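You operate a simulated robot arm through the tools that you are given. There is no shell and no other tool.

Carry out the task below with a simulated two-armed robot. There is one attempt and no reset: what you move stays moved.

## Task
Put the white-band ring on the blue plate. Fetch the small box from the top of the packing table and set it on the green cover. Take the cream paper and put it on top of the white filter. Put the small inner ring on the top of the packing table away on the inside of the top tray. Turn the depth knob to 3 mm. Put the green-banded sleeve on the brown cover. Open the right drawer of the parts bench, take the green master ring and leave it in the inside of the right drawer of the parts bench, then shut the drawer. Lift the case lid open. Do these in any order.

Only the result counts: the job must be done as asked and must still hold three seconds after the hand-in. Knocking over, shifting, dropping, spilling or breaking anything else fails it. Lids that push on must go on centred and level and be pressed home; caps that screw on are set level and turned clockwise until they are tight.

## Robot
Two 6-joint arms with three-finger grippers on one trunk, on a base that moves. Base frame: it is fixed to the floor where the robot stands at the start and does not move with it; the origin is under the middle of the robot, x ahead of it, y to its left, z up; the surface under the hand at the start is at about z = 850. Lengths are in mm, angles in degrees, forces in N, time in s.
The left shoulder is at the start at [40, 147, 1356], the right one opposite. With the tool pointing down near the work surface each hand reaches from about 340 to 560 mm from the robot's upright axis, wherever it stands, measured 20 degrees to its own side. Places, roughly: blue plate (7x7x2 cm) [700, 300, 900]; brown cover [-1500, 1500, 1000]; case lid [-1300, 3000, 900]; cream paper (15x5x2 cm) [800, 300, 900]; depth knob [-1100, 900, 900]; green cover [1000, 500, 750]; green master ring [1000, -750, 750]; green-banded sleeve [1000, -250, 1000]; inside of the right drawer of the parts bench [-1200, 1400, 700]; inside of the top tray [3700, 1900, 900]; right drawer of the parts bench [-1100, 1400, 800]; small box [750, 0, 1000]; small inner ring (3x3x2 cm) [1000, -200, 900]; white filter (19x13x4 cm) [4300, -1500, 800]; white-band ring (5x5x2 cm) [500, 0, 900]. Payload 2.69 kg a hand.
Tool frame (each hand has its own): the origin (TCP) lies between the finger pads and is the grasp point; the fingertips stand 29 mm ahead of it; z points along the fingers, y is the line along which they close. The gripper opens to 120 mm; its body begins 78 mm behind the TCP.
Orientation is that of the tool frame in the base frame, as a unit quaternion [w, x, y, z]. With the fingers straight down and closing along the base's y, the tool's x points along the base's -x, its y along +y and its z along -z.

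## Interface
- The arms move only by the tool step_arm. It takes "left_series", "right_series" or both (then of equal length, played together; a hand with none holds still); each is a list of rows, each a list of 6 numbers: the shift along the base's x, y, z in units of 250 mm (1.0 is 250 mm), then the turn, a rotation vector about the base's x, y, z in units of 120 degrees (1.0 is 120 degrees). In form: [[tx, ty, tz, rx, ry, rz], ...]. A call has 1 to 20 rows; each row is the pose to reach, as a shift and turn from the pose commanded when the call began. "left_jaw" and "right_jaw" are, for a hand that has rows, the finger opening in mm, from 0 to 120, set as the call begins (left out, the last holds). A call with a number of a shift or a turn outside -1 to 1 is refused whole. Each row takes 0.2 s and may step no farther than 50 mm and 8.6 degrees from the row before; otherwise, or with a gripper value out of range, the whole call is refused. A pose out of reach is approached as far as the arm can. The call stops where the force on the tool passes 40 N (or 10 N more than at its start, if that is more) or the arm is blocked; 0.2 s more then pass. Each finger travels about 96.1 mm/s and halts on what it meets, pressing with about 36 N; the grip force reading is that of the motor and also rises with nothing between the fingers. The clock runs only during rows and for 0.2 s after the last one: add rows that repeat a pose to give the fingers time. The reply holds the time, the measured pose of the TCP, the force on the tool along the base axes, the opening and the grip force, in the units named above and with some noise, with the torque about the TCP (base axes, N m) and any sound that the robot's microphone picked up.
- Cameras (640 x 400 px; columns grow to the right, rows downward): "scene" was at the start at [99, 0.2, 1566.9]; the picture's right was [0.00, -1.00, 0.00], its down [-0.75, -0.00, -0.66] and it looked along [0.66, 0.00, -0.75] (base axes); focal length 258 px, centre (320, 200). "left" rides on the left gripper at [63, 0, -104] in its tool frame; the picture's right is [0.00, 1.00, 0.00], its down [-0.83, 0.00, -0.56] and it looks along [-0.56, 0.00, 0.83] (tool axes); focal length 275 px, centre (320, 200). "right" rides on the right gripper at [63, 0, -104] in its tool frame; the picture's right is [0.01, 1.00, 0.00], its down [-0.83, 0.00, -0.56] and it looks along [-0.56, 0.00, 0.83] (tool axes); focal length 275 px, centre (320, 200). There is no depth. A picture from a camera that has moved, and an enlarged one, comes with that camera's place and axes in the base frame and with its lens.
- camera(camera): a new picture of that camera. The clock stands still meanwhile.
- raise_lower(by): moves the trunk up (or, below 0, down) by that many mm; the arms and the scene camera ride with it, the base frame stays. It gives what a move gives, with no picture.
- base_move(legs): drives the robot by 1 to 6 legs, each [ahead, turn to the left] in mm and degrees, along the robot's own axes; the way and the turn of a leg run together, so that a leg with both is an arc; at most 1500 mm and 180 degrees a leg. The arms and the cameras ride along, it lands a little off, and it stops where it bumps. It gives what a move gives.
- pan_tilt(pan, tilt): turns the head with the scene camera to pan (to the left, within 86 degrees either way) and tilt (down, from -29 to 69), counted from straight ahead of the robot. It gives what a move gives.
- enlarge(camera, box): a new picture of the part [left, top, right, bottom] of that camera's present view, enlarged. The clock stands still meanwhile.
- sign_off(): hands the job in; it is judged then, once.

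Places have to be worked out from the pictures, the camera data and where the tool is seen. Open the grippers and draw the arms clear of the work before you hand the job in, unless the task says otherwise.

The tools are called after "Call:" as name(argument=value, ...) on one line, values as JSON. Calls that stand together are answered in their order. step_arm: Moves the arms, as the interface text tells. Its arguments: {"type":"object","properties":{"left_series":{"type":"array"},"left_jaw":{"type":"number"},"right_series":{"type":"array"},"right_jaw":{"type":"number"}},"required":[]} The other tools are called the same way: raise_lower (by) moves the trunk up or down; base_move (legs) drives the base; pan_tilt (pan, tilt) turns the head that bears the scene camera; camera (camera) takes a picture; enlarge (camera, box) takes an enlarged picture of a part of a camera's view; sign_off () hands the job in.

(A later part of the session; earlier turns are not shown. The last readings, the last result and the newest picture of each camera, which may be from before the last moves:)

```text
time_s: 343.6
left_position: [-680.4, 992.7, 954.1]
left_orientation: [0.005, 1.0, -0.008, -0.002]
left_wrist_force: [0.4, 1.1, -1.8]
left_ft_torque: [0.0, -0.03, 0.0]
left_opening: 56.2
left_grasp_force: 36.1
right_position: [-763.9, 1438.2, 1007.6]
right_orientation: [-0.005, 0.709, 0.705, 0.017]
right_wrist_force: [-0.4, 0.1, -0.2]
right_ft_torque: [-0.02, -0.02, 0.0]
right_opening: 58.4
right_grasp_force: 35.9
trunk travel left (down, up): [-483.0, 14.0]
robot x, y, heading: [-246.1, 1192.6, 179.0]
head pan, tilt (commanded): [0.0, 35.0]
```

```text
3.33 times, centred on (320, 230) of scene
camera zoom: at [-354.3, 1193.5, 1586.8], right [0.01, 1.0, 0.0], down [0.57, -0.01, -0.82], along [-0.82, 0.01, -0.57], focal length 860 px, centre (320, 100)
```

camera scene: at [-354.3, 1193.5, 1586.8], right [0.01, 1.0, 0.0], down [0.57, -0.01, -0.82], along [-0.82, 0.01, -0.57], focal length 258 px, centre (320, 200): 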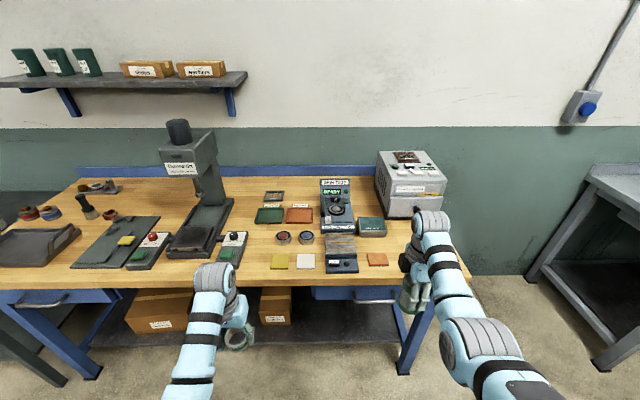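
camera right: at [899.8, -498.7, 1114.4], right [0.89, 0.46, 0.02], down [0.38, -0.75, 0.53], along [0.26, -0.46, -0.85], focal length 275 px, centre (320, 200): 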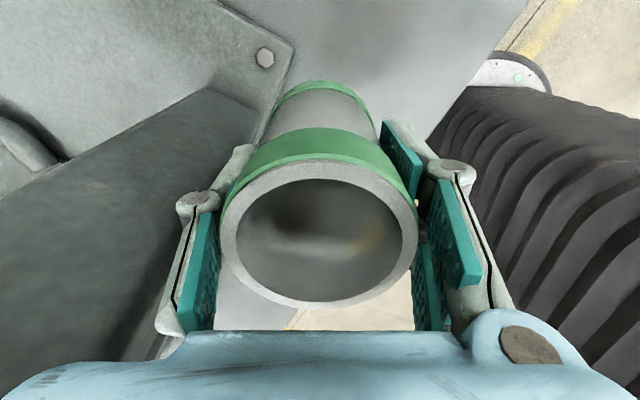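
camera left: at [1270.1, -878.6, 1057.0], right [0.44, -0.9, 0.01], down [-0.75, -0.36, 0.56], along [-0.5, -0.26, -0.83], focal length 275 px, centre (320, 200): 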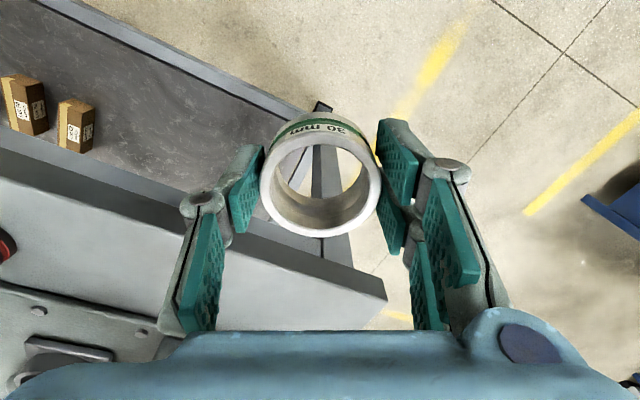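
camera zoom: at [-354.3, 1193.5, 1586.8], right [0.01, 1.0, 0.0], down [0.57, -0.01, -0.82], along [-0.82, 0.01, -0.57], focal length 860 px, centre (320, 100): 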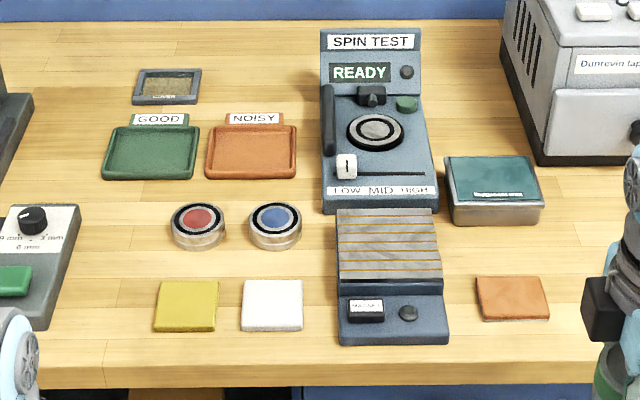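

I see the brown cover on top of the lapping machine, the depth knob on the press panel, and the right drawer. I take wrist views to measure the bench's height and edge.

Call:
camera(camera="left")

Call:
camera(camera="right")

Call:
pan_tilt(pan=0, tilt=50)

Call:
camera(camera="scene")

```text
taken
camera left: at [-615.1, 991.5, 1056.9], right [-0.02, -1.0, 0.01], down [-0.83, 0.02, 0.56], along [-0.56, 0.0, -0.83], focal length 275 px, centre (320, 200)
```

left: 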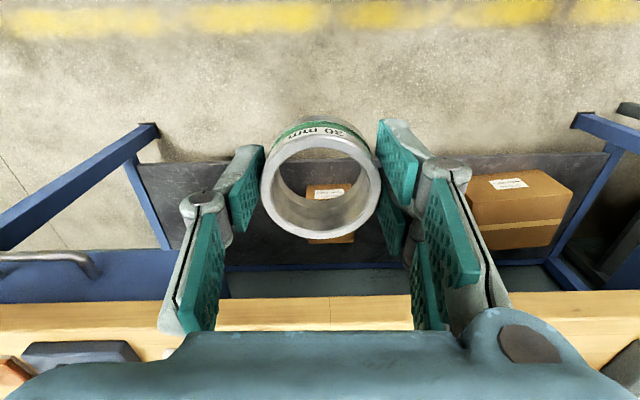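

```text
taken
camera right: at [-767.9, 1498.1, 1114.5], right [1.0, 0.0, 0.02], down [-0.01, -0.85, 0.53], along [0.01, -0.53, -0.85], focal length 275 px, centre (320, 200)
```

right: 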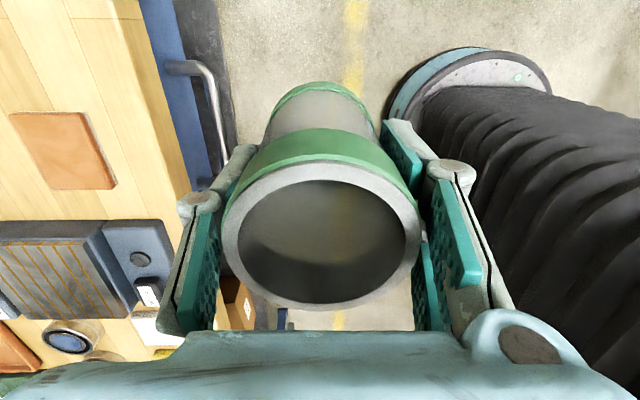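

```text
time_s: 344.4
left_position: [-680.2, 991.6, 953.5]
left_orientation: [0.006, 1.0, -0.009, -0.002]
left_wrist_force: [0.1, 1.0, -2.0]
left_ft_torque: [-0.01, -0.03, 0.02]
left_opening: 56.0
left_grasp_force: 36.1
right_position: [-766.3, 1438.1, 1008.5]
right_orientation: [-0.004, 0.708, 0.706, 0.017]
right_wrist_force: [0.1, -0.2, -1.2]
right_ft_torque: [-0.01, -0.01, 0.01]
right_opening: 58.2
right_grasp_force: 35.9
trunk travel left (down, up): [-483.0, 14.0]
robot x, y, heading: [-247.2, 1190.8, 179.3]
head pan, tilt (commanded): [0.0, 50.0]
```

```text
taken
camera scene: at [-343.3, 1193.5, 1565.1], right [0.01, 1.0, 0.0], down [0.77, -0.01, -0.64], along [-0.64, 0.01, -0.77], focal length 258 px, centre (320, 200)
```

scene: 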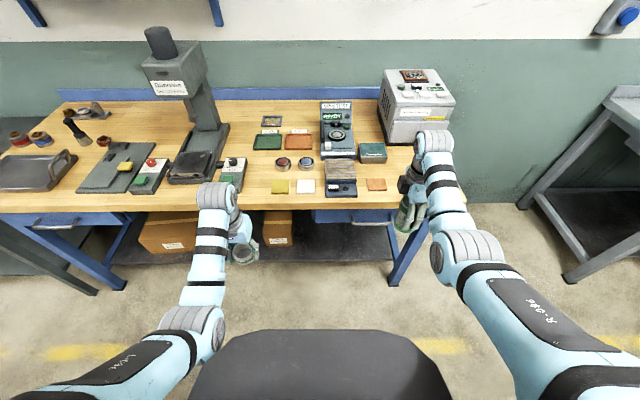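

Bench top is at about z=888 with its front edge at x=-900; the drawer handle is near [-880,1395,800]. The brown cover sits high (about z=1100) on the machine, so I will place the sleeve from the bench's right end. I drive to the gap there first.

Call:
base_move(legs=[[0, -89.5], [1265, 0], [0, 90], [150, 0]])

Call:
raise_lower(by=14)

Call:
pan_tilt(pan=10, tilt=35)

Call:
camera(camera="scene")

```text
time_s: 359.3
left_position: [-829.5, 2230.4, 954.9]
left_orientation: [0.005, 1.0, 0.015, -0.004]
left_wrist_force: [0.2, -0.4, -0.4]
left_ft_torque: [-0.03, 0.02, -0.01]
left_opening: 55.9
left_grasp_force: 35.7
right_position: [-936.0, 2671.8, 1010.0]
right_orientation: [-0.005, 0.692, 0.722, 0.016]
right_wrist_force: [1.3, -0.3, -1.2]
right_ft_torque: [-0.03, 0.02, -0.03]
right_opening: 58.5
right_grasp_force: 36.1
trunk travel left (down, up): [-483.0, 14.0]
robot x, y, heading: [-411.7, 2448.0, -178.3]
head pan, tilt (commanded): [0.0, 50.0]
```

```text
time_s: 359.9
left_position: [-832.0, 2229.0, 968.4]
left_orientation: [0.005, 1.0, 0.015, -0.002]
left_wrist_force: [-0.1, -0.2, -0.9]
left_ft_torque: [-0.01, -0.02, 0.0]
left_opening: 55.9
left_grasp_force: 36.4
right_position: [-937.6, 2672.9, 1022.7]
right_orientation: [-0.005, 0.691, 0.722, 0.016]
right_wrist_force: [0.4, -0.6, -0.7]
right_ft_torque: [0.04, 0.01, 0.0]
right_opening: 58.5
right_grasp_force: 36.0
trunk travel left (down, up): [-497.0, 0.0]
robot x, y, heading: [-408.4, 2449.5, -177.9]
head pan, tilt (commanded): [0.0, 50.0]
```

```text
time_s: 360.7
left_position: [-834.0, 2229.6, 966.6]
left_orientation: [0.005, 1.0, 0.015, -0.002]
left_wrist_force: [-0.1, 0.6, -1.8]
left_ft_torque: [0.0, 0.0, 0.01]
left_opening: 55.8
left_grasp_force: 35.9
right_position: [-940.3, 2673.2, 1020.8]
right_orientation: [-0.005, 0.692, 0.722, 0.017]
right_wrist_force: [0.9, 0.3, -0.6]
right_ft_torque: [0.0, 0.0, -0.02]
right_opening: 58.2
right_grasp_force: 35.9
trunk travel left (down, up): [-497.0, 0.0]
robot x, y, heading: [-408.6, 2453.4, -178.0]
head pan, tilt (commanded): [10.0, 35.0]
```

```text
taken
camera scene: at [-515.4, 2431.9, 1600.0], right [-0.21, 0.98, 0.0], down [0.56, 0.12, -0.82], along [-0.8, -0.17, -0.57], focal length 258 px, centre (320, 200)
```

scene: 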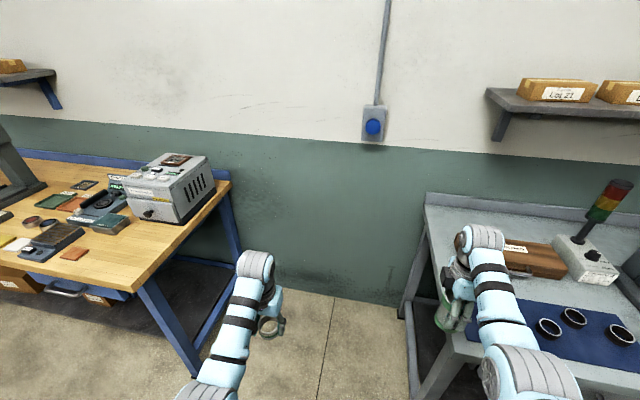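

From here the machine and its brown cover are seen at another angle. I zoom for triangulation.

Call:
enlarge(camera="scene", box=[100, 130, 260, 250])

Call:
enlarge(camera="scene", box=[400, 150, 640, 350])

```text
3.33 times, centred on (180, 190) of scene
camera zoom: at [-515.4, 2431.9, 1600.0], right [-0.21, 0.98, 0.0], down [0.56, 0.12, -0.82], along [-0.8, -0.17, -0.57], focal length 860 px, centre (787, 233)
```

zoom: 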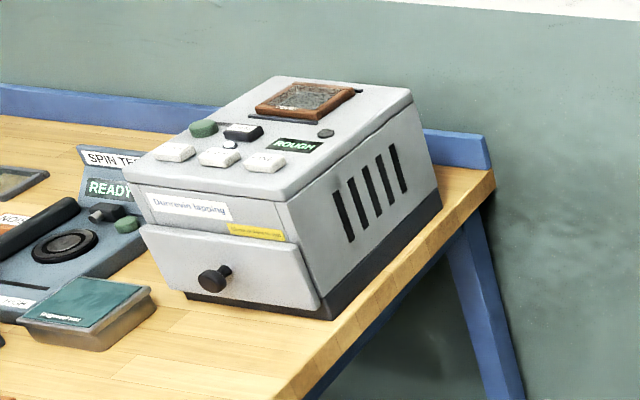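

```text
2.00 times, centred on (520, 250) of scene
camera zoom: at [-515.4, 2431.9, 1600.0], right [-0.21, 0.98, 0.0], down [0.56, 0.12, -0.82], along [-0.8, -0.17, -0.57], focal length 516 px, centre (-80, 100)
```

zoom: 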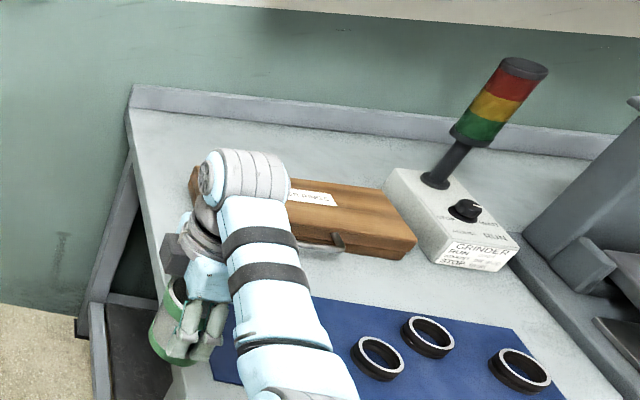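

Triangulated: the brown cover's centre is about [-1388,1592,1097]. I raise the right hand with the sleeve to z about 1175 on an outward pose before approaching.

Call:
step_arm(right_series=[[-0.04, -0.09, 0.12, 0, 0, 0], [-0.08, -0.18, 0.24, 0, 0, 0], [-0.12, -0.28, 0.36, 0, 0, 0], [-0.16, -0.38, 0.48, 0, 0, 0], [-0.2, -0.472, 0.6, 0, 0, 0], [-0.2, -0.472, 0.612, 0, 0, 0]])

Call:
camera(camera="right")

```text
time_s: 362.1
left_position: [-834.2, 2230.7, 965.6]
left_orientation: [0.005, 1.0, 0.014, -0.001]
left_wrist_force: [-0.6, -0.6, -2.0]
left_ft_torque: [0.01, -0.03, 0.03]
left_opening: 55.9
left_grasp_force: 35.9
right_position: [-977.5, 2560.2, 1173.1]
right_orientation: [-0.005, 0.691, 0.722, 0.016]
right_wrist_force: [0.0, -0.1, -0.4]
right_ft_torque: [-0.03, 0.03, 0.0]
right_opening: 58.4
right_grasp_force: 36.3
right hand out of reach, approached as far as the arm can: row 5, 6
trunk travel left (down, up): [-497.0, 0.0]
robot x, y, heading: [-408.5, 2452.0, -178.0]
head pan, tilt (commanded): [10.0, 35.0]
```

```text
taken
camera right: at [-982.6, 2619.2, 1280.0], right [1.0, 0.05, 0.02], down [0.03, -0.85, 0.53], along [0.04, -0.53, -0.85], focal length 275 px, centre (320, 200)
```

right: 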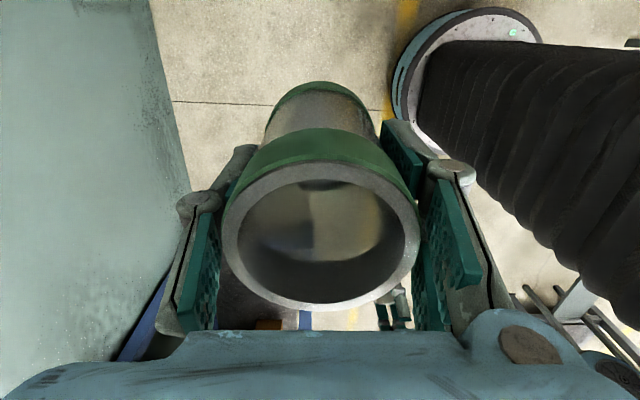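

The hand holds at r=525, z=1173, enough to clear the machine's top by about 15 mm. I drive most of the arc toward the bench end and check.

Call:
base_move(legs=[[600, 48]])

Call:
step_arm(right_series=[[0, 0, 0, 0, 0, 0], [0, 0, 0, 0, 0, 0]])

Call:
camera(camera="scene")

Call:
camera(camera="right")

```text
time_s: 365.5
left_position: [-1041.7, 1732.8, 967.1]
left_orientation: [0.006, 0.905, 0.425, 0.0]
left_wrist_force: [-0.7, 0.4, -1.0]
left_ft_torque: [-0.01, 0.01, 0.03]
left_opening: 56.1
left_grasp_force: 36.1
right_position: [-1384.2, 1845.4, 1173.4]
right_orientation: [-0.012, 0.334, 0.943, 0.011]
right_wrist_force: [0.2, -0.3, -1.7]
right_ft_torque: [-0.03, -0.02, 0.0]
right_opening: 58.4
right_grasp_force: 35.9
trunk travel left (down, up): [-497.0, 0.0]
robot x, y, heading: [-929.7, 2196.4, -129.6]
head pan, tilt (commanded): [10.0, 35.0]
```

```text
time_s: 366.1
left_position: [-1042.6, 1732.1, 966.6]
left_orientation: [0.006, 0.905, 0.425, 0.0]
left_wrist_force: [-0.1, -0.2, -1.4]
left_ft_torque: [0.0, 0.01, -0.02]
left_opening: 55.7
left_grasp_force: 36.0
right_position: [-1384.0, 1845.2, 1174.3]
right_orientation: [-0.01, 0.333, 0.943, 0.012]
right_wrist_force: [0.2, 0.6, 0.3]
right_ft_torque: [-0.02, 0.01, -0.02]
right_opening: 57.9
right_grasp_force: 35.8
trunk travel left (down, up): [-497.0, 0.0]
robot x, y, heading: [-927.8, 2200.7, -129.7]
head pan, tilt (commanded): [10.0, 35.0]
```

```text
taken
camera scene: at [-984.3, 2105.6, 1600.1], right [-0.87, 0.5, 0.0], down [0.28, 0.5, -0.82], along [-0.41, -0.71, -0.57], focal length 258 px, centre (320, 200)
```

scene: 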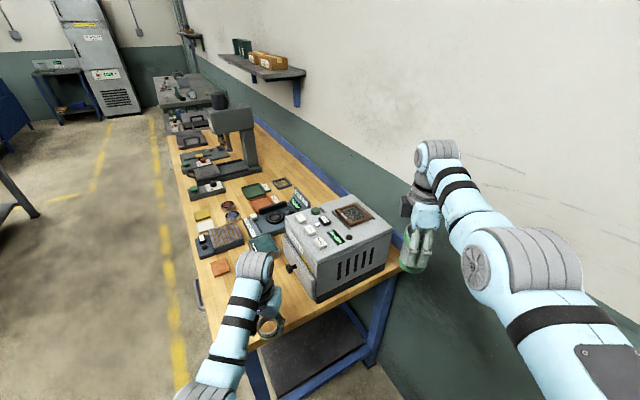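

```text
taken
camera right: at [-1433.4, 1880.5, 1279.6], right [0.63, 0.78, 0.02], down [0.66, -0.54, 0.53], along [0.42, -0.32, -0.85], focal length 275 px, centre (320, 200)
```

right: 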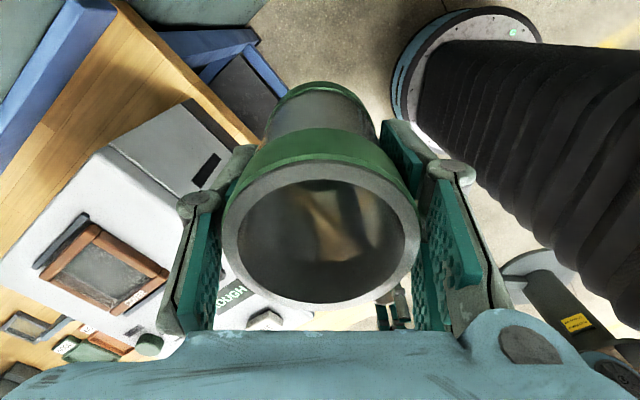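

I zoom on the cover from both cameras to fix its centre better.

Call:
enlarge(camera="scene", box=[270, 170, 430, 290])

Call:
enlarge(camera="right", box=[0, 180, 240, 340])

```text
3.33 times, centred on (350, 230) of scene
camera zoom: at [-984.3, 2105.6, 1600.1], right [-0.87, 0.5, 0.0], down [0.28, 0.5, -0.82], along [-0.41, -0.71, -0.57], focal length 860 px, centre (220, 100)
```

zoom: 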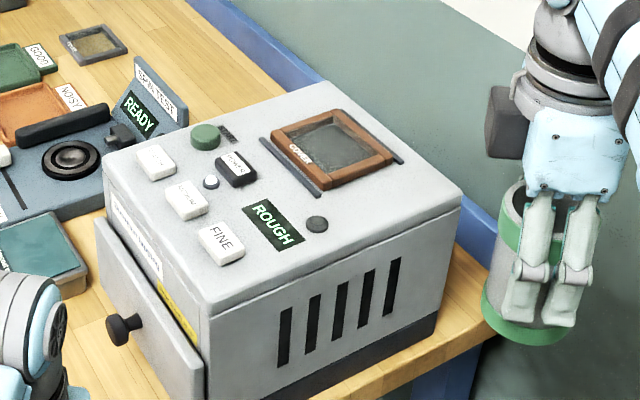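

```text
2.50 times, centred on (120, 260) of right
camera zoom: at [-1433.4, 1880.5, 1279.6], right [0.63, 0.78, 0.02], down [0.66, -0.54, 0.53], along [0.42, -0.32, -0.85], focal length 688 px, centre (820, 50)
```

zoom: 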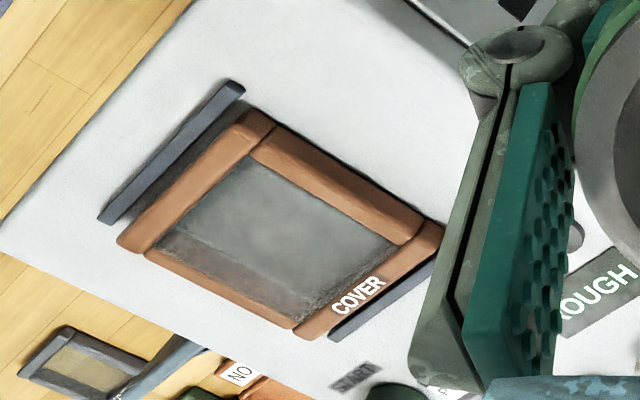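

The cover's centre is about [-1402,1591,1090]. A short arc of 195 mm with 12.6 degrees should bring the sleeve right over it.

Call:
base_move(legs=[[195, 12.6]])

Call:
step_arm(right_series=[[0, 0, 0, 0, 0, 0], [0, 0, 0, 0, 0, 0], [0, 0, 0, 0, 0, 0]])

Call:
camera(camera="right")

Call:
camera(camera="scene")

Call:
enlarge(camera="scene", box=[270, 170, 430, 290])

```text
time_s: 367.7
left_position: [-1047.2, 1560.6, 968.9]
left_orientation: [0.006, 0.854, 0.521, 0.0]
left_wrist_force: [1.2, 0.2, -2.7]
left_ft_torque: [-0.01, -0.01, -0.02]
left_opening: 56.0
left_grasp_force: 35.3
right_position: [-1405.5, 1595.4, 1175.2]
right_orientation: [-0.012, 0.23, 0.973, 0.008]
right_wrist_force: [-0.2, 0.6, -0.9]
right_ft_torque: [-0.05, 0.0, -0.01]
right_opening: 58.1
right_grasp_force: 35.8
trunk travel left (down, up): [-497.0, 0.0]
robot x, y, heading: [-1036.5, 2032.6, -117.1]
head pan, tilt (commanded): [10.0, 35.0]
```

```text
time_s: 368.5
left_position: [-1048.6, 1555.3, 966.7]
left_orientation: [0.005, 0.854, 0.521, 0.002]
left_wrist_force: [0.4, 0.2, -2.1]
left_ft_torque: [0.0, 0.0, -0.05]
left_opening: 56.1
left_grasp_force: 36.0
right_position: [-1406.0, 1590.9, 1171.9]
right_orientation: [-0.013, 0.23, 0.973, 0.011]
right_wrist_force: [1.2, 0.3, -1.8]
right_ft_torque: [-0.03, -0.03, -0.01]
right_opening: 58.4
right_grasp_force: 36.1
trunk travel left (down, up): [-497.0, 0.0]
robot x, y, heading: [-1037.0, 2034.0, -117.4]
head pan, tilt (commanded): [10.0, 35.0]
```

```text
taken
camera right: at [-1462.0, 1616.0, 1279.6], right [0.44, 0.9, 0.02], down [0.76, -0.38, 0.53], along [0.48, -0.22, -0.85], focal length 275 px, centre (320, 200)
```

right: 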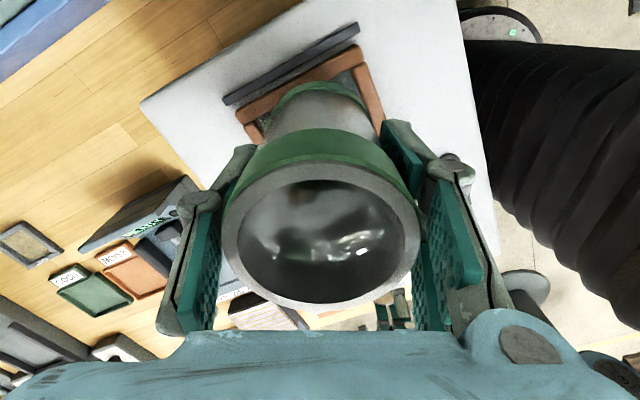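

```text
taken
camera scene: at [-1071.5, 1931.9, 1600.1], right [-0.95, 0.3, 0.0], down [0.17, 0.55, -0.82], along [-0.24, -0.78, -0.57], focal length 258 px, centre (320, 200)
```

scene: 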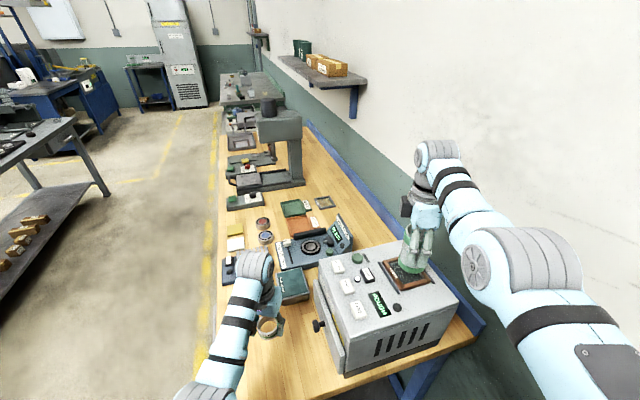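

```text
3.33 times, centred on (350, 230) of scene
camera zoom: at [-1071.5, 1931.9, 1600.1], right [-0.95, 0.3, 0.0], down [0.17, 0.55, -0.82], along [-0.24, -0.78, -0.57], focal length 860 px, centre (220, 100)
```

zoom: 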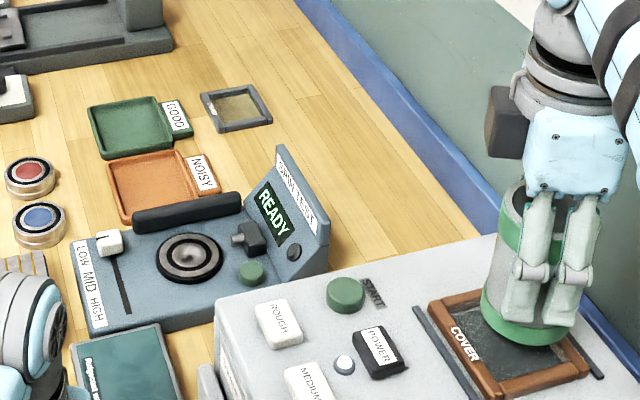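

The sleeve hangs over the cover. I zoom in the right view to check the centring.

Call:
enlarge(camera="right", box=[200, 20, 440, 180])

Call:
enlarge(camera="scene", box=[360, 230, 480, 320])

```text
2.50 times, centred on (320, 100) of right
camera zoom: at [-1462.0, 1616.0, 1279.6], right [0.44, 0.9, 0.02], down [0.76, -0.38, 0.53], along [0.48, -0.22, -0.85], focal length 688 px, centre (320, 450)
```

zoom: 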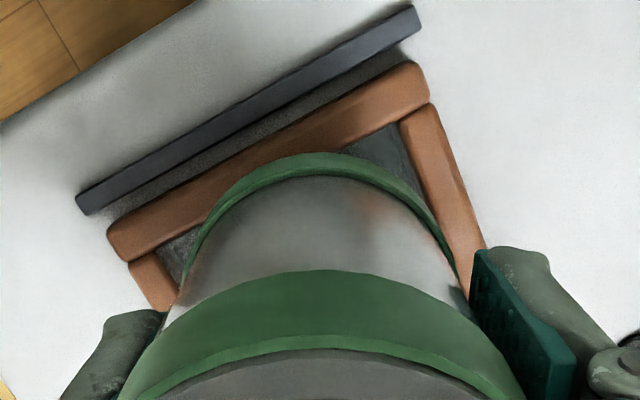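

```text
4.44 times, centred on (420, 275) of scene
camera zoom: at [-1071.5, 1931.9, 1600.1], right [-0.95, 0.3, 0.0], down [0.17, 0.55, -0.82], along [-0.24, -0.78, -0.57], focal length 1146 px, centre (-124, -133)
```

zoom: 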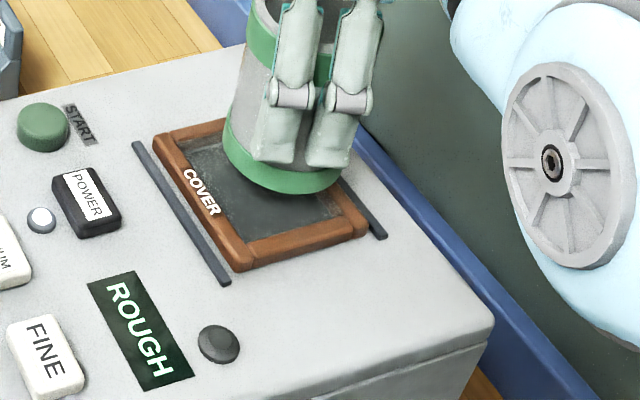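

The cover spans about x -1441 to -1361, y 1547 to 1636, so its centre is [-1402,1592] and the sleeve is within a few mm. I level the tool's 2-degree lean, shift 4 mm, and lower slowly.

Call:
step_arm(right_series=[[0.008, 0, 0, -0.0065, -0.005, 0], [0.016, 0, 0, -0.0131, -0.0096, 0], [0.016, 0, -0.03, -0.0131, -0.0096, 0]])

Call:
step_arm(right_series=[[0, 0, -0.012, 0, 0, 0], [0, 0, -0.024, 0, 0, 0], [0, 0, -0.032, 0, 0, 0]])

Call:
enlarge(camera="scene", box=[360, 230, 480, 320])

```text
time_s: 369.3
left_position: [-1048.6, 1554.6, 965.4]
left_orientation: [0.005, 0.854, 0.521, 0.002]
left_wrist_force: [0.1, 0.7, -1.3]
left_ft_torque: [0.05, 0.04, -0.01]
left_opening: 56.2
left_grasp_force: 36.0
right_position: [-1402.6, 1591.5, 1164.7]
right_orientation: [0.001, 0.23, 0.973, 0.0]
right_wrist_force: [0.2, -0.3, -0.5]
right_ft_torque: [0.04, 0.03, 0.02]
right_opening: 58.3
right_grasp_force: 36.2
trunk travel left (down, up): [-497.0, 0.0]
robot x, y, heading: [-1037.0, 2031.9, -117.0]
head pan, tilt (commanded): [10.0, 35.0]
```

```text
time_s: 370.1
left_position: [-1049.5, 1555.5, 966.2]
left_orientation: [0.005, 0.854, 0.52, 0.001]
left_wrist_force: [-0.7, 1.3, -1.3]
left_ft_torque: [0.02, 0.01, 0.01]
left_opening: 56.0
left_grasp_force: 36.0
right_position: [-1402.6, 1591.4, 1157.0]
right_orientation: [0.0, 0.23, 0.973, -0.001]
right_wrist_force: [-0.8, -0.1, -0.2]
right_ft_torque: [0.0, -0.02, 0.0]
right_opening: 58.3
right_grasp_force: 36.1
trunk travel left (down, up): [-497.0, 0.0]
robot x, y, heading: [-1035.8, 2029.6, -117.2]
head pan, tilt (commanded): [10.0, 35.0]
```

```text
4.44 times, centred on (420, 275) of scene
camera zoom: at [-1071.8, 1931.2, 1600.1], right [-0.95, 0.3, 0.0], down [0.17, 0.55, -0.82], along [-0.24, -0.78, -0.57], focal length 1146 px, centre (-124, -133)
```

zoom: 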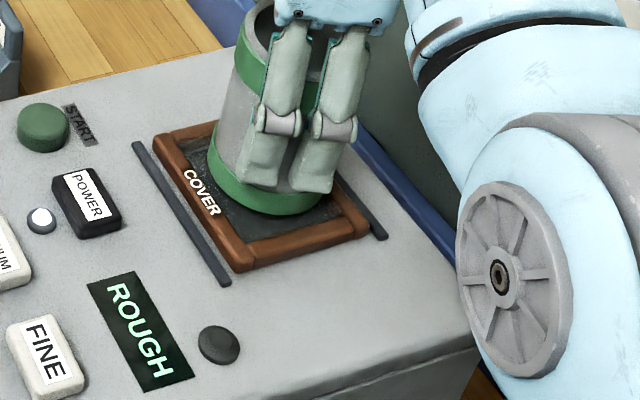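

The sleeve's foot is just above the cover's inside. I continue down until contact.

Call:
step_arm(right_series=[[0, 0, -0.01, 0, 0, 0], [0, 0, -0.02, 0, 0, 0], [0, 0, -0.03, 0, 0, 0]])

```text
time_s: 370.9
left_position: [-1048.9, 1556.6, 968.2]
left_orientation: [0.005, 0.854, 0.52, 0.002]
left_wrist_force: [0.5, -0.1, -1.8]
left_ft_torque: [0.02, 0.0, -0.03]
left_opening: 56.2
left_grasp_force: 36.5
right_position: [-1401.5, 1591.5, 1149.0]
right_orientation: [0.002, 0.229, 0.973, 0.0]
right_wrist_force: [-0.4, 0.8, -0.9]
right_ft_torque: [0.02, -0.01, -0.02]
right_opening: 58.3
right_grasp_force: 35.7
trunk travel left (down, up): [-497.0, 0.0]
robot x, y, heading: [-1033.7, 2034.9, -117.3]
head pan, tilt (commanded): [10.0, 35.0]
```

Call:
step_arm(right_series=[[0, 0, -0.01, 0, 0, 0], [0, 0, -0.02, 0, 0, 0], [0, 0, -0.03, 0, 0, 0]])

Call:
enlarge(camera="scene", box=[360, 230, 480, 320])

```text
time_s: 371.7
left_position: [-1048.3, 1556.9, 966.9]
left_orientation: [0.006, 0.854, 0.52, 0.001]
left_wrist_force: [-0.6, -0.3, -1.8]
left_ft_torque: [-0.01, -0.03, 0.0]
left_opening: 56.0
left_grasp_force: 36.3
right_position: [-1401.4, 1592.7, 1142.4]
right_orientation: [0.0, 0.23, 0.973, -0.002]
right_wrist_force: [-5.8, -6.6, 27.6]
right_ft_torque: [-0.24, 0.27, 0.03]
right_opening: 58.5
right_grasp_force: 36.4
trunk travel left (down, up): [-497.0, 0.0]
robot x, y, heading: [-1033.3, 2032.7, -117.4]
head pan, tilt (commanded): [10.0, 35.0]
```

```text
4.44 times, centred on (420, 275) of scene
camera zoom: at [-1070.3, 1933.2, 1600.3], right [-0.95, 0.3, 0.0], down [0.17, 0.55, -0.82], along [-0.24, -0.78, -0.57], focal length 1146 px, centre (-124, -133)
```

zoom: 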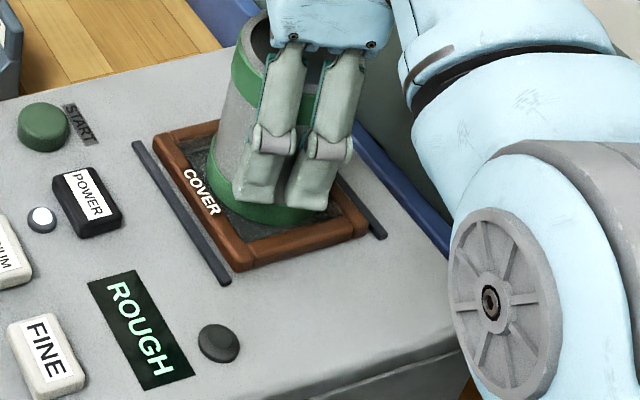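

Contact at 28 N: the sleeve stands inside the cover's frame. I ease up and open the hand.

Call:
step_arm(right_series=[[0, 0, 0.006, 0, 0, 0], [0, 0, 0.008, 0, 0, 0]])

Call:
step_arm(right_series=[[0, 0, 0, 0, 0, 0], [0, 0, 0, 0, 0, 0], [0, 0, 0, 0, 0, 0]], right_jaw=88)

Call:
camera(camera="right")

Call:
enlarge(camera="scene", box=[360, 230, 480, 320])

```text
time_s: 372.3
left_position: [-1048.0, 1557.2, 967.8]
left_orientation: [0.006, 0.854, 0.52, 0.002]
left_wrist_force: [0.4, 0.4, -1.7]
left_ft_torque: [0.05, 0.02, -0.02]
left_opening: 56.2
left_grasp_force: 36.0
right_position: [-1401.2, 1592.8, 1144.0]
right_orientation: [-0.001, 0.229, 0.973, 0.001]
right_wrist_force: [-1.0, -3.3, 9.6]
right_ft_torque: [-0.31, 0.13, -0.01]
right_opening: 58.3
right_grasp_force: 35.8
trunk travel left (down, up): [-497.0, 0.0]
robot x, y, heading: [-1037.7, 2030.2, -117.2]
head pan, tilt (commanded): [10.0, 35.0]
```

```text
time_s: 373.1
left_position: [-1050.0, 1556.5, 966.0]
left_orientation: [0.005, 0.854, 0.52, 0.001]
left_wrist_force: [0.3, -0.1, -1.5]
left_ft_torque: [0.03, -0.01, -0.01]
left_opening: 56.2
left_grasp_force: 36.1
right_position: [-1402.1, 1593.2, 1144.4]
right_orientation: [0.001, 0.23, 0.973, 0.0]
right_wrist_force: [0.3, 1.0, 0.6]
right_ft_torque: [0.01, 0.0, 0.02]
right_opening: 88.1
right_grasp_force: 0.1
trunk travel left (down, up): [-497.0, 0.0]
robot x, y, heading: [-1037.6, 2032.4, -117.3]
head pan, tilt (commanded): [10.0, 35.0]
```

```text
taken
camera right: at [-1460.4, 1619.3, 1249.2], right [0.44, 0.9, 0.0], down [0.74, -0.37, 0.56], along [0.5, -0.25, -0.83], focal length 275 px, centre (320, 200)
```

right: 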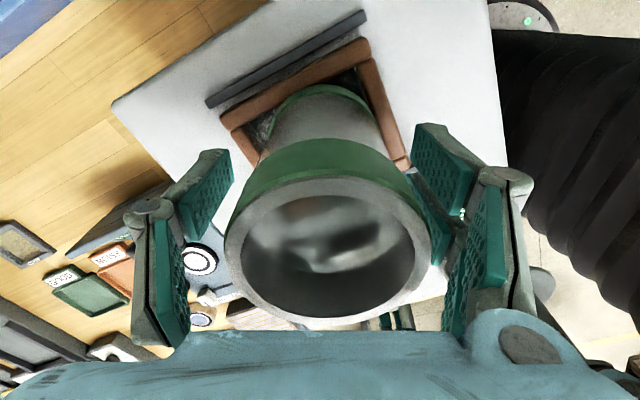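

```text
4.44 times, centred on (420, 275) of scene
camera zoom: at [-1071.5, 1931.6, 1600.1], right [-0.95, 0.3, 0.0], down [0.17, 0.55, -0.82], along [-0.24, -0.78, -0.57], focal length 1146 px, centre (-124, -133)
```

zoom: 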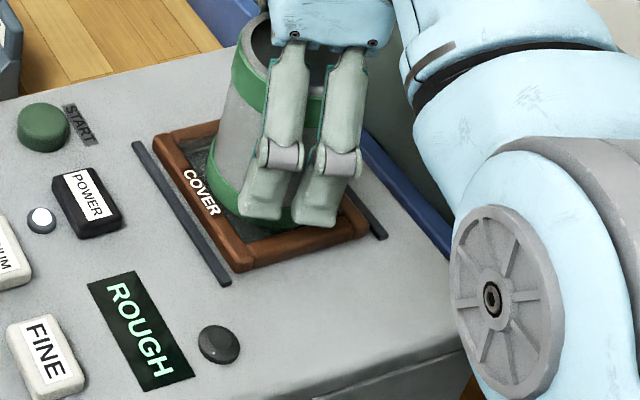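

The sleeve stands free between the fingers. My arm cannot rise above its rim here, so I will slide the open hand out sideways along its free direction. First a small 8 mm raise.

Call:
step_arm(right_series=[[0, 0, 0.016, 0, 0, 0], [0, 0, 0.032, 0, 0, 0]], right_jaw=96)

Call:
camera(camera="right")

```text
time_s: 373.7
left_position: [-1048.9, 1556.0, 966.4]
left_orientation: [0.005, 0.854, 0.52, 0.001]
left_wrist_force: [-1.0, 0.4, -1.9]
left_ft_torque: [-0.03, -0.01, 0.0]
left_opening: 56.0
left_grasp_force: 36.1
right_position: [-1402.7, 1590.9, 1152.0]
right_orientation: [0.0, 0.23, 0.973, 0.002]
right_wrist_force: [-0.5, 0.6, 0.2]
right_ft_torque: [0.01, -0.01, -0.02]
right_opening: 95.8
right_grasp_force: 0.0
trunk travel left (down, up): [-497.0, 0.0]
robot x, y, heading: [-1036.9, 2035.6, -117.6]
head pan, tilt (commanded): [10.0, 35.0]
```

```text
taken
camera right: at [-1460.6, 1618.7, 1257.2], right [0.44, 0.9, 0.0], down [0.74, -0.37, 0.56], along [0.5, -0.25, -0.83], focal length 275 px, centre (320, 200)
```

right: 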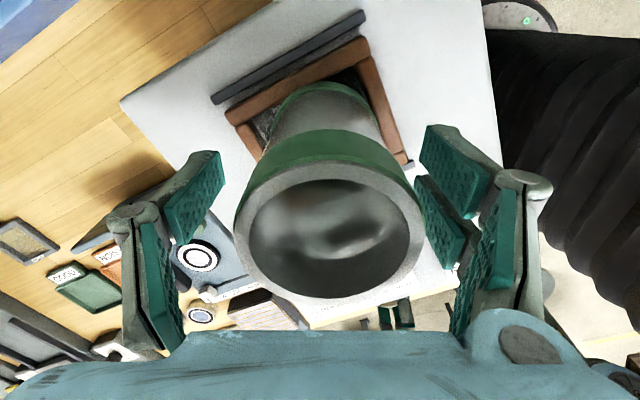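

The sleeve stands about 4 mm off the hand's centre line. I slide the hand out along its free direction (+x, -y) by 100 mm.

Call:
step_arm(right_series=[[0.0064, 0.0128, 0, 0, 0, 0], [0.078, -0.0229, 0, 0, 0, 0], [0.1496, -0.0586, 0, 0, 0, 0], [0.2212, -0.0943, 0, 0, 0, 0], [0.2928, -0.13, 0, 0, 0, 0], [0.3644, -0.1657, 0, 0, 0, 0]])

Call:
camera(camera="right")

Call:
camera(camera="scene")

Call:
enlarge(camera="scene", box=[330, 210, 490, 330])

```text
time_s: 375.1
left_position: [-1048.2, 1554.5, 966.1]
left_orientation: [0.005, 0.854, 0.521, 0.0]
left_wrist_force: [0.5, -0.5, -2.0]
left_ft_torque: [0.03, 0.02, -0.01]
left_opening: 56.0
left_grasp_force: 36.0
right_position: [-1310.4, 1565.6, 1151.8]
right_orientation: [0.0, 0.231, 0.973, 0.0]
right_wrist_force: [0.1, 0.0, 0.0]
right_ft_torque: [0.03, 0.02, -0.02]
right_opening: 95.9
right_grasp_force: 0.1
right hand out of reach, approached as far as the arm can: row 4, 5, 6
trunk travel left (down, up): [-497.0, 0.0]
robot x, y, heading: [-1036.2, 2036.1, -117.4]
head pan, tilt (commanded): [10.0, 35.0]
```

```text
taken
camera right: at [-1368.6, 1591.6, 1256.8], right [0.44, 0.9, 0.0], down [0.74, -0.37, 0.56], along [0.5, -0.25, -0.83], focal length 275 px, centre (320, 200)
```

right: 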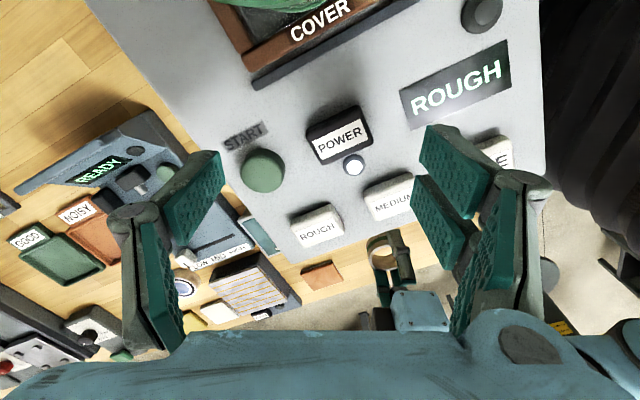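

```text
taken
camera scene: at [-1070.7, 1930.9, 1600.0], right [-0.95, 0.3, 0.0], down [0.17, 0.55, -0.82], along [-0.24, -0.78, -0.57], focal length 258 px, centre (320, 200)
```

scene: 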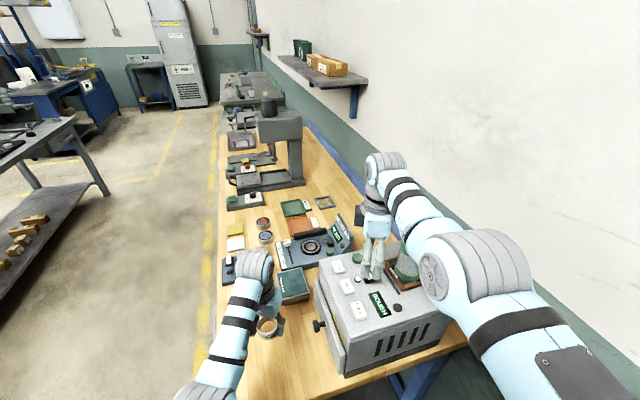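

```text
3.33 times, centred on (410, 270) of scene
camera zoom: at [-1070.7, 1930.9, 1600.0], right [-0.95, 0.3, 0.0], down [0.17, 0.55, -0.82], along [-0.24, -0.78, -0.57], focal length 860 px, centre (20, -33)
```

zoom: 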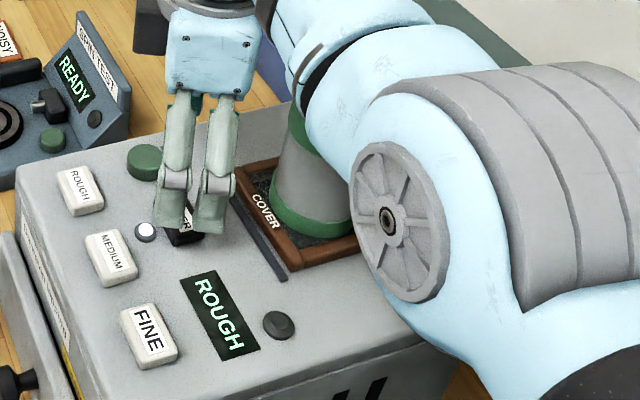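

The hand is clear and the sleeve stands upright in the cover. I back straight off 300 mm, keeping the arm's side distance to the sleeve.

Call:
base_move(legs=[[-300, 0]])

Call:
camera(camera="scene")

Call:
enlarge(camera="scene", box=[270, 120, 430, 240])

```text
time_s: 377.1
left_position: [-910.8, 1823.8, 964.4]
left_orientation: [0.005, 0.854, 0.52, 0.003]
left_wrist_force: [0.3, -0.6, -1.6]
left_ft_torque: [0.0, -0.05, 0.01]
left_opening: 55.9
left_grasp_force: 35.9
right_position: [-1173.5, 1830.8, 1149.4]
right_orientation: [0.001, 0.229, 0.973, 0.002]
right_wrist_force: [-0.4, -1.4, 0.2]
right_ft_torque: [0.01, 0.04, -0.05]
right_opening: 96.1
right_grasp_force: 0.0
trunk travel left (down, up): [-497.0, 0.0]
robot x, y, heading: [-901.7, 2298.7, -117.5]
head pan, tilt (commanded): [10.0, 35.0]
```

```text
taken
camera scene: at [-934.2, 2197.1, 1599.7], right [-0.95, 0.3, 0.0], down [0.17, 0.55, -0.82], along [-0.24, -0.78, -0.58], focal length 258 px, centre (320, 200)
```

scene: 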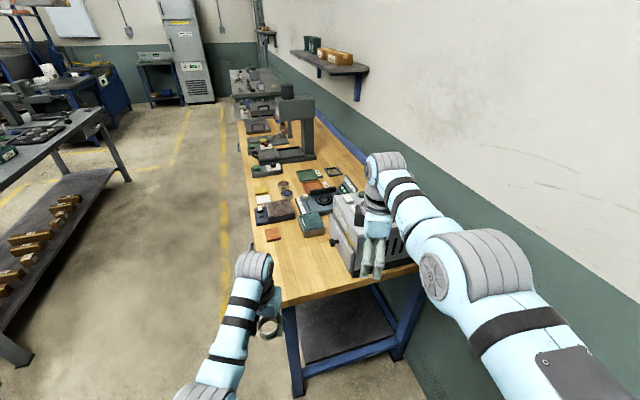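

```text
3.33 times, centred on (350, 180) of scene
camera zoom: at [-934.2, 2197.1, 1599.7], right [-0.95, 0.3, 0.0], down [0.17, 0.55, -0.82], along [-0.24, -0.78, -0.58], focal length 860 px, centre (220, 267)
```

zoom: 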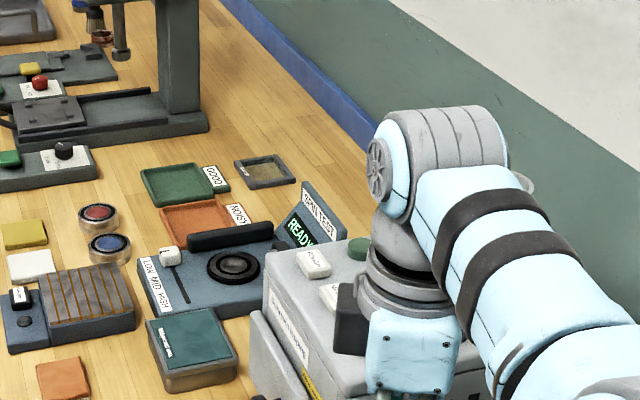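

The sleeve is done. Next the case lid on the neighbouring table: I back out, and go stand in front of that table to look at the case.

Call:
base_move(legs=[[-450, 0], [0, -152.5], [150, 0], [0, 90]])

Call:
pan_tilt(pan=-15, tilt=40)

Call:
camera(camera="scene")

Call:
enlarge(camera="scene", box=[180, 120, 500, 320])

```text
time_s: 379.4
left_position: [-730.6, 2117.7, 969.0]
left_orientation: [0.004, 0.838, 0.545, -0.001]
left_wrist_force: [-0.1, 0.3, -1.4]
left_ft_torque: [-0.04, 0.01, 0.01]
left_opening: 56.0
left_grasp_force: 35.8
right_position: [-993.1, 2102.2, 1153.8]
right_orientation: [-0.002, 0.202, 0.979, 0.008]
right_wrist_force: [0.8, 0.4, 0.7]
right_ft_torque: [-0.06, 0.04, 0.02]
right_opening: 96.0
right_grasp_force: 0.1
trunk travel left (down, up): [-497.0, 0.0]
robot x, y, heading: [-742.1, 2592.6, -110.2]
head pan, tilt (commanded): [10.0, 35.0]
stopped in leg 1: the robot was blocked; the commanded pose is now the measured one
```

```text
time_s: 380.2
left_position: [-731.2, 2114.8, 967.4]
left_orientation: [0.003, 0.839, 0.545, 0.001]
left_wrist_force: [0.2, 0.6, -2.0]
left_ft_torque: [0.0, 0.01, 0.01]
left_opening: 55.9
left_grasp_force: 35.5
right_position: [-994.5, 2099.9, 1152.3]
right_orientation: [-0.001, 0.201, 0.98, 0.01]
right_wrist_force: [0.8, -0.3, -0.2]
right_ft_torque: [-0.03, -0.04, 0.01]
right_opening: 96.1
right_grasp_force: 0.0
trunk travel left (down, up): [-497.0, 0.0]
robot x, y, heading: [-744.4, 2592.4, -110.2]
head pan, tilt (commanded): [-15.0, 40.0]
```

```text
taken
camera scene: at [-797.9, 2503.3, 1592.6], right [-0.82, 0.58, 0.0], down [0.37, 0.53, -0.77], along [-0.44, -0.63, -0.64], focal length 258 px, centre (320, 200)
```

scene: 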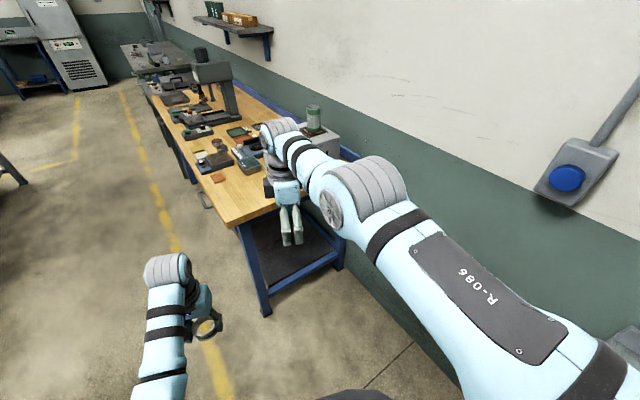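

```text
2.00 times, centred on (340, 220) of scene
camera zoom: at [-797.9, 2503.3, 1592.6], right [-0.82, 0.58, 0.0], down [0.37, 0.53, -0.77], along [-0.44, -0.63, -0.64], focal length 516 px, centre (280, 160)
```

zoom: 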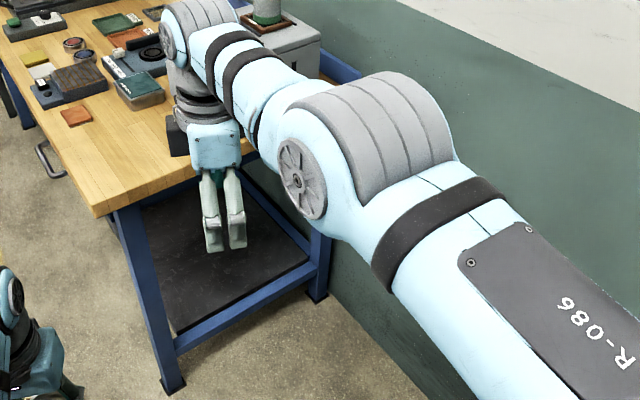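

The base bumped something behind. I look to the right-rear to see what it is.

Call:
pan_tilt(pan=-86, tilt=50)

Call:
camera(camera="scene")

Call:
pan_tilt(pan=-86, tilt=20)

Call:
camera(camera="scene")

```text
time_s: 381.7
left_position: [-731.7, 2115.2, 965.0]
left_orientation: [0.005, 0.839, 0.544, 0.001]
left_wrist_force: [0.5, 1.0, -1.5]
left_ft_torque: [0.0, -0.02, 0.02]
left_opening: 56.2
left_grasp_force: 36.5
right_position: [-996.3, 2098.7, 1151.7]
right_orientation: [-0.002, 0.201, 0.98, 0.01]
right_wrist_force: [-0.5, 0.8, 0.2]
right_ft_torque: [0.03, 0.01, -0.01]
right_opening: 96.1
right_grasp_force: 0.0
trunk travel left (down, up): [-497.0, 0.0]
robot x, y, heading: [-742.1, 2591.5, -110.4]
head pan, tilt (commanded): [-85.9, 50.0]
```

```text
taken
camera scene: at [-824.4, 2593.5, 1578.4], right [0.28, 0.96, 0.0], down [0.74, -0.21, -0.64], along [-0.62, 0.18, -0.77], focal length 258 px, centre (320, 200)
```

scene: 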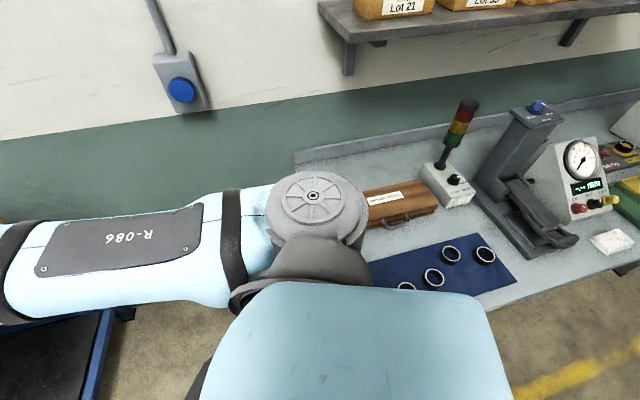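

```text
time_s: 382.6
left_position: [-730.9, 2115.3, 966.4]
left_orientation: [0.005, 0.839, 0.545, 0.001]
left_wrist_force: [0.4, 0.2, -2.5]
left_ft_torque: [0.03, -0.05, 0.0]
left_opening: 55.9
left_grasp_force: 35.9
right_position: [-995.5, 2099.0, 1151.8]
right_orientation: [-0.002, 0.201, 0.979, 0.009]
right_wrist_force: [-0.2, -0.4, -0.3]
right_ft_torque: [-0.02, -0.03, 0.0]
right_opening: 95.8
right_grasp_force: 0.0
trunk travel left (down, up): [-497.0, 0.0]
robot x, y, heading: [-746.0, 2588.0, -110.3]
head pan, tilt (commanded): [-85.9, 20.0]
```

```text
taken
camera scene: at [-840.0, 2598.0, 1623.9], right [0.28, 0.96, 0.0], down [0.33, -0.09, -0.94], along [-0.9, 0.26, -0.34], focal length 258 px, centre (320, 200)
```

scene: 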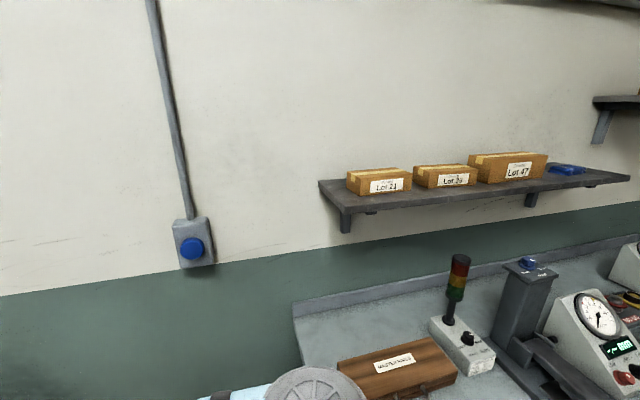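

The column touched the neighbouring table's front corner (its front edge is at x about -910). I pull away from it and go round to stand in front of the case.

Call:
base_move(legs=[[80, 0], [0, 110], [260, 0], [0, 90], [370, 0], [0, 90]])

Call:
pan_tilt(pan=-10, tilt=40)

Call:
camera(camera="scene")

Call:
enlarge(camera="scene", box=[220, 120, 460, 270])

```text
time_s: 384.9
left_position: [-656.4, 2052.4, 966.3]
left_orientation: [0.002, 0.776, 0.63, -0.002]
left_wrist_force: [-0.8, -0.6, -2.5]
left_ft_torque: [0.03, -0.03, -0.02]
left_opening: 55.8
left_grasp_force: 35.8
right_position: [-912.3, 1982.4, 1153.7]
right_orientation: [-0.005, 0.097, 0.995, 0.01]
right_wrist_force: [-0.8, 0.7, -0.6]
right_ft_torque: [-0.06, -0.05, -0.01]
right_opening: 95.7
right_grasp_force: 0.0
trunk travel left (down, up): [-497.0, 0.0]
robot x, y, heading: [-768.3, 2519.5, -98.4]
head pan, tilt (commanded): [-85.9, 20.0]
stopped in leg 2: the robot was blocked; the commanded pose is now the measured one
```

```text
time_s: 386.4
left_position: [-655.5, 2052.6, 966.7]
left_orientation: [0.002, 0.776, 0.631, -0.001]
left_wrist_force: [-0.1, -0.3, -2.1]
left_ft_torque: [0.03, -0.01, -0.04]
left_opening: 55.8
left_grasp_force: 36.5
right_position: [-910.8, 1982.7, 1153.6]
right_orientation: [-0.005, 0.097, 0.995, 0.011]
right_wrist_force: [-0.5, 0.0, -0.2]
right_ft_torque: [-0.01, 0.0, 0.01]
right_opening: 95.9
right_grasp_force: 0.1
trunk travel left (down, up): [-497.0, 0.0]
robot x, y, heading: [-770.7, 2515.8, -98.4]
head pan, tilt (commanded): [-10.0, 40.0]
```

```text
taken
camera scene: at [-794.9, 2415.9, 1592.7], right [-0.95, 0.31, 0.0], down [0.2, 0.61, -0.77], along [-0.24, -0.73, -0.64], focal length 258 px, centre (320, 200)
```

scene: 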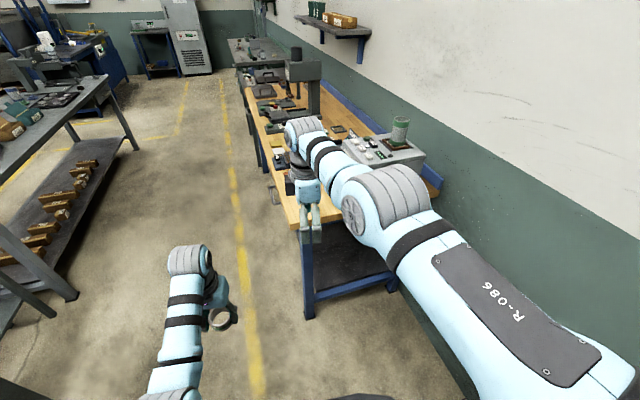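

```text
2.67 times, centred on (340, 195) of scene
camera zoom: at [-794.9, 2415.9, 1592.7], right [-0.95, 0.31, 0.0], down [0.2, 0.61, -0.77], along [-0.24, -0.73, -0.64], focal length 688 px, centre (267, 213)
```

zoom: 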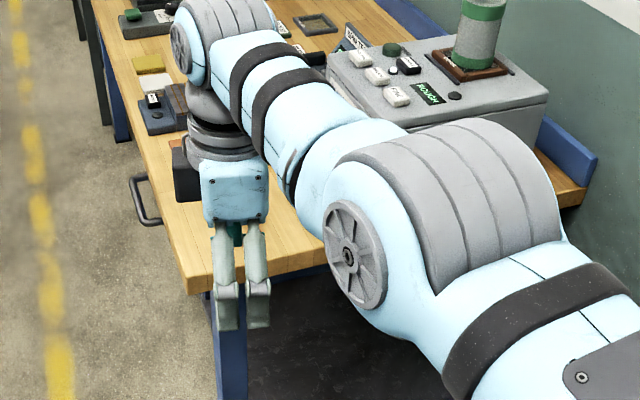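

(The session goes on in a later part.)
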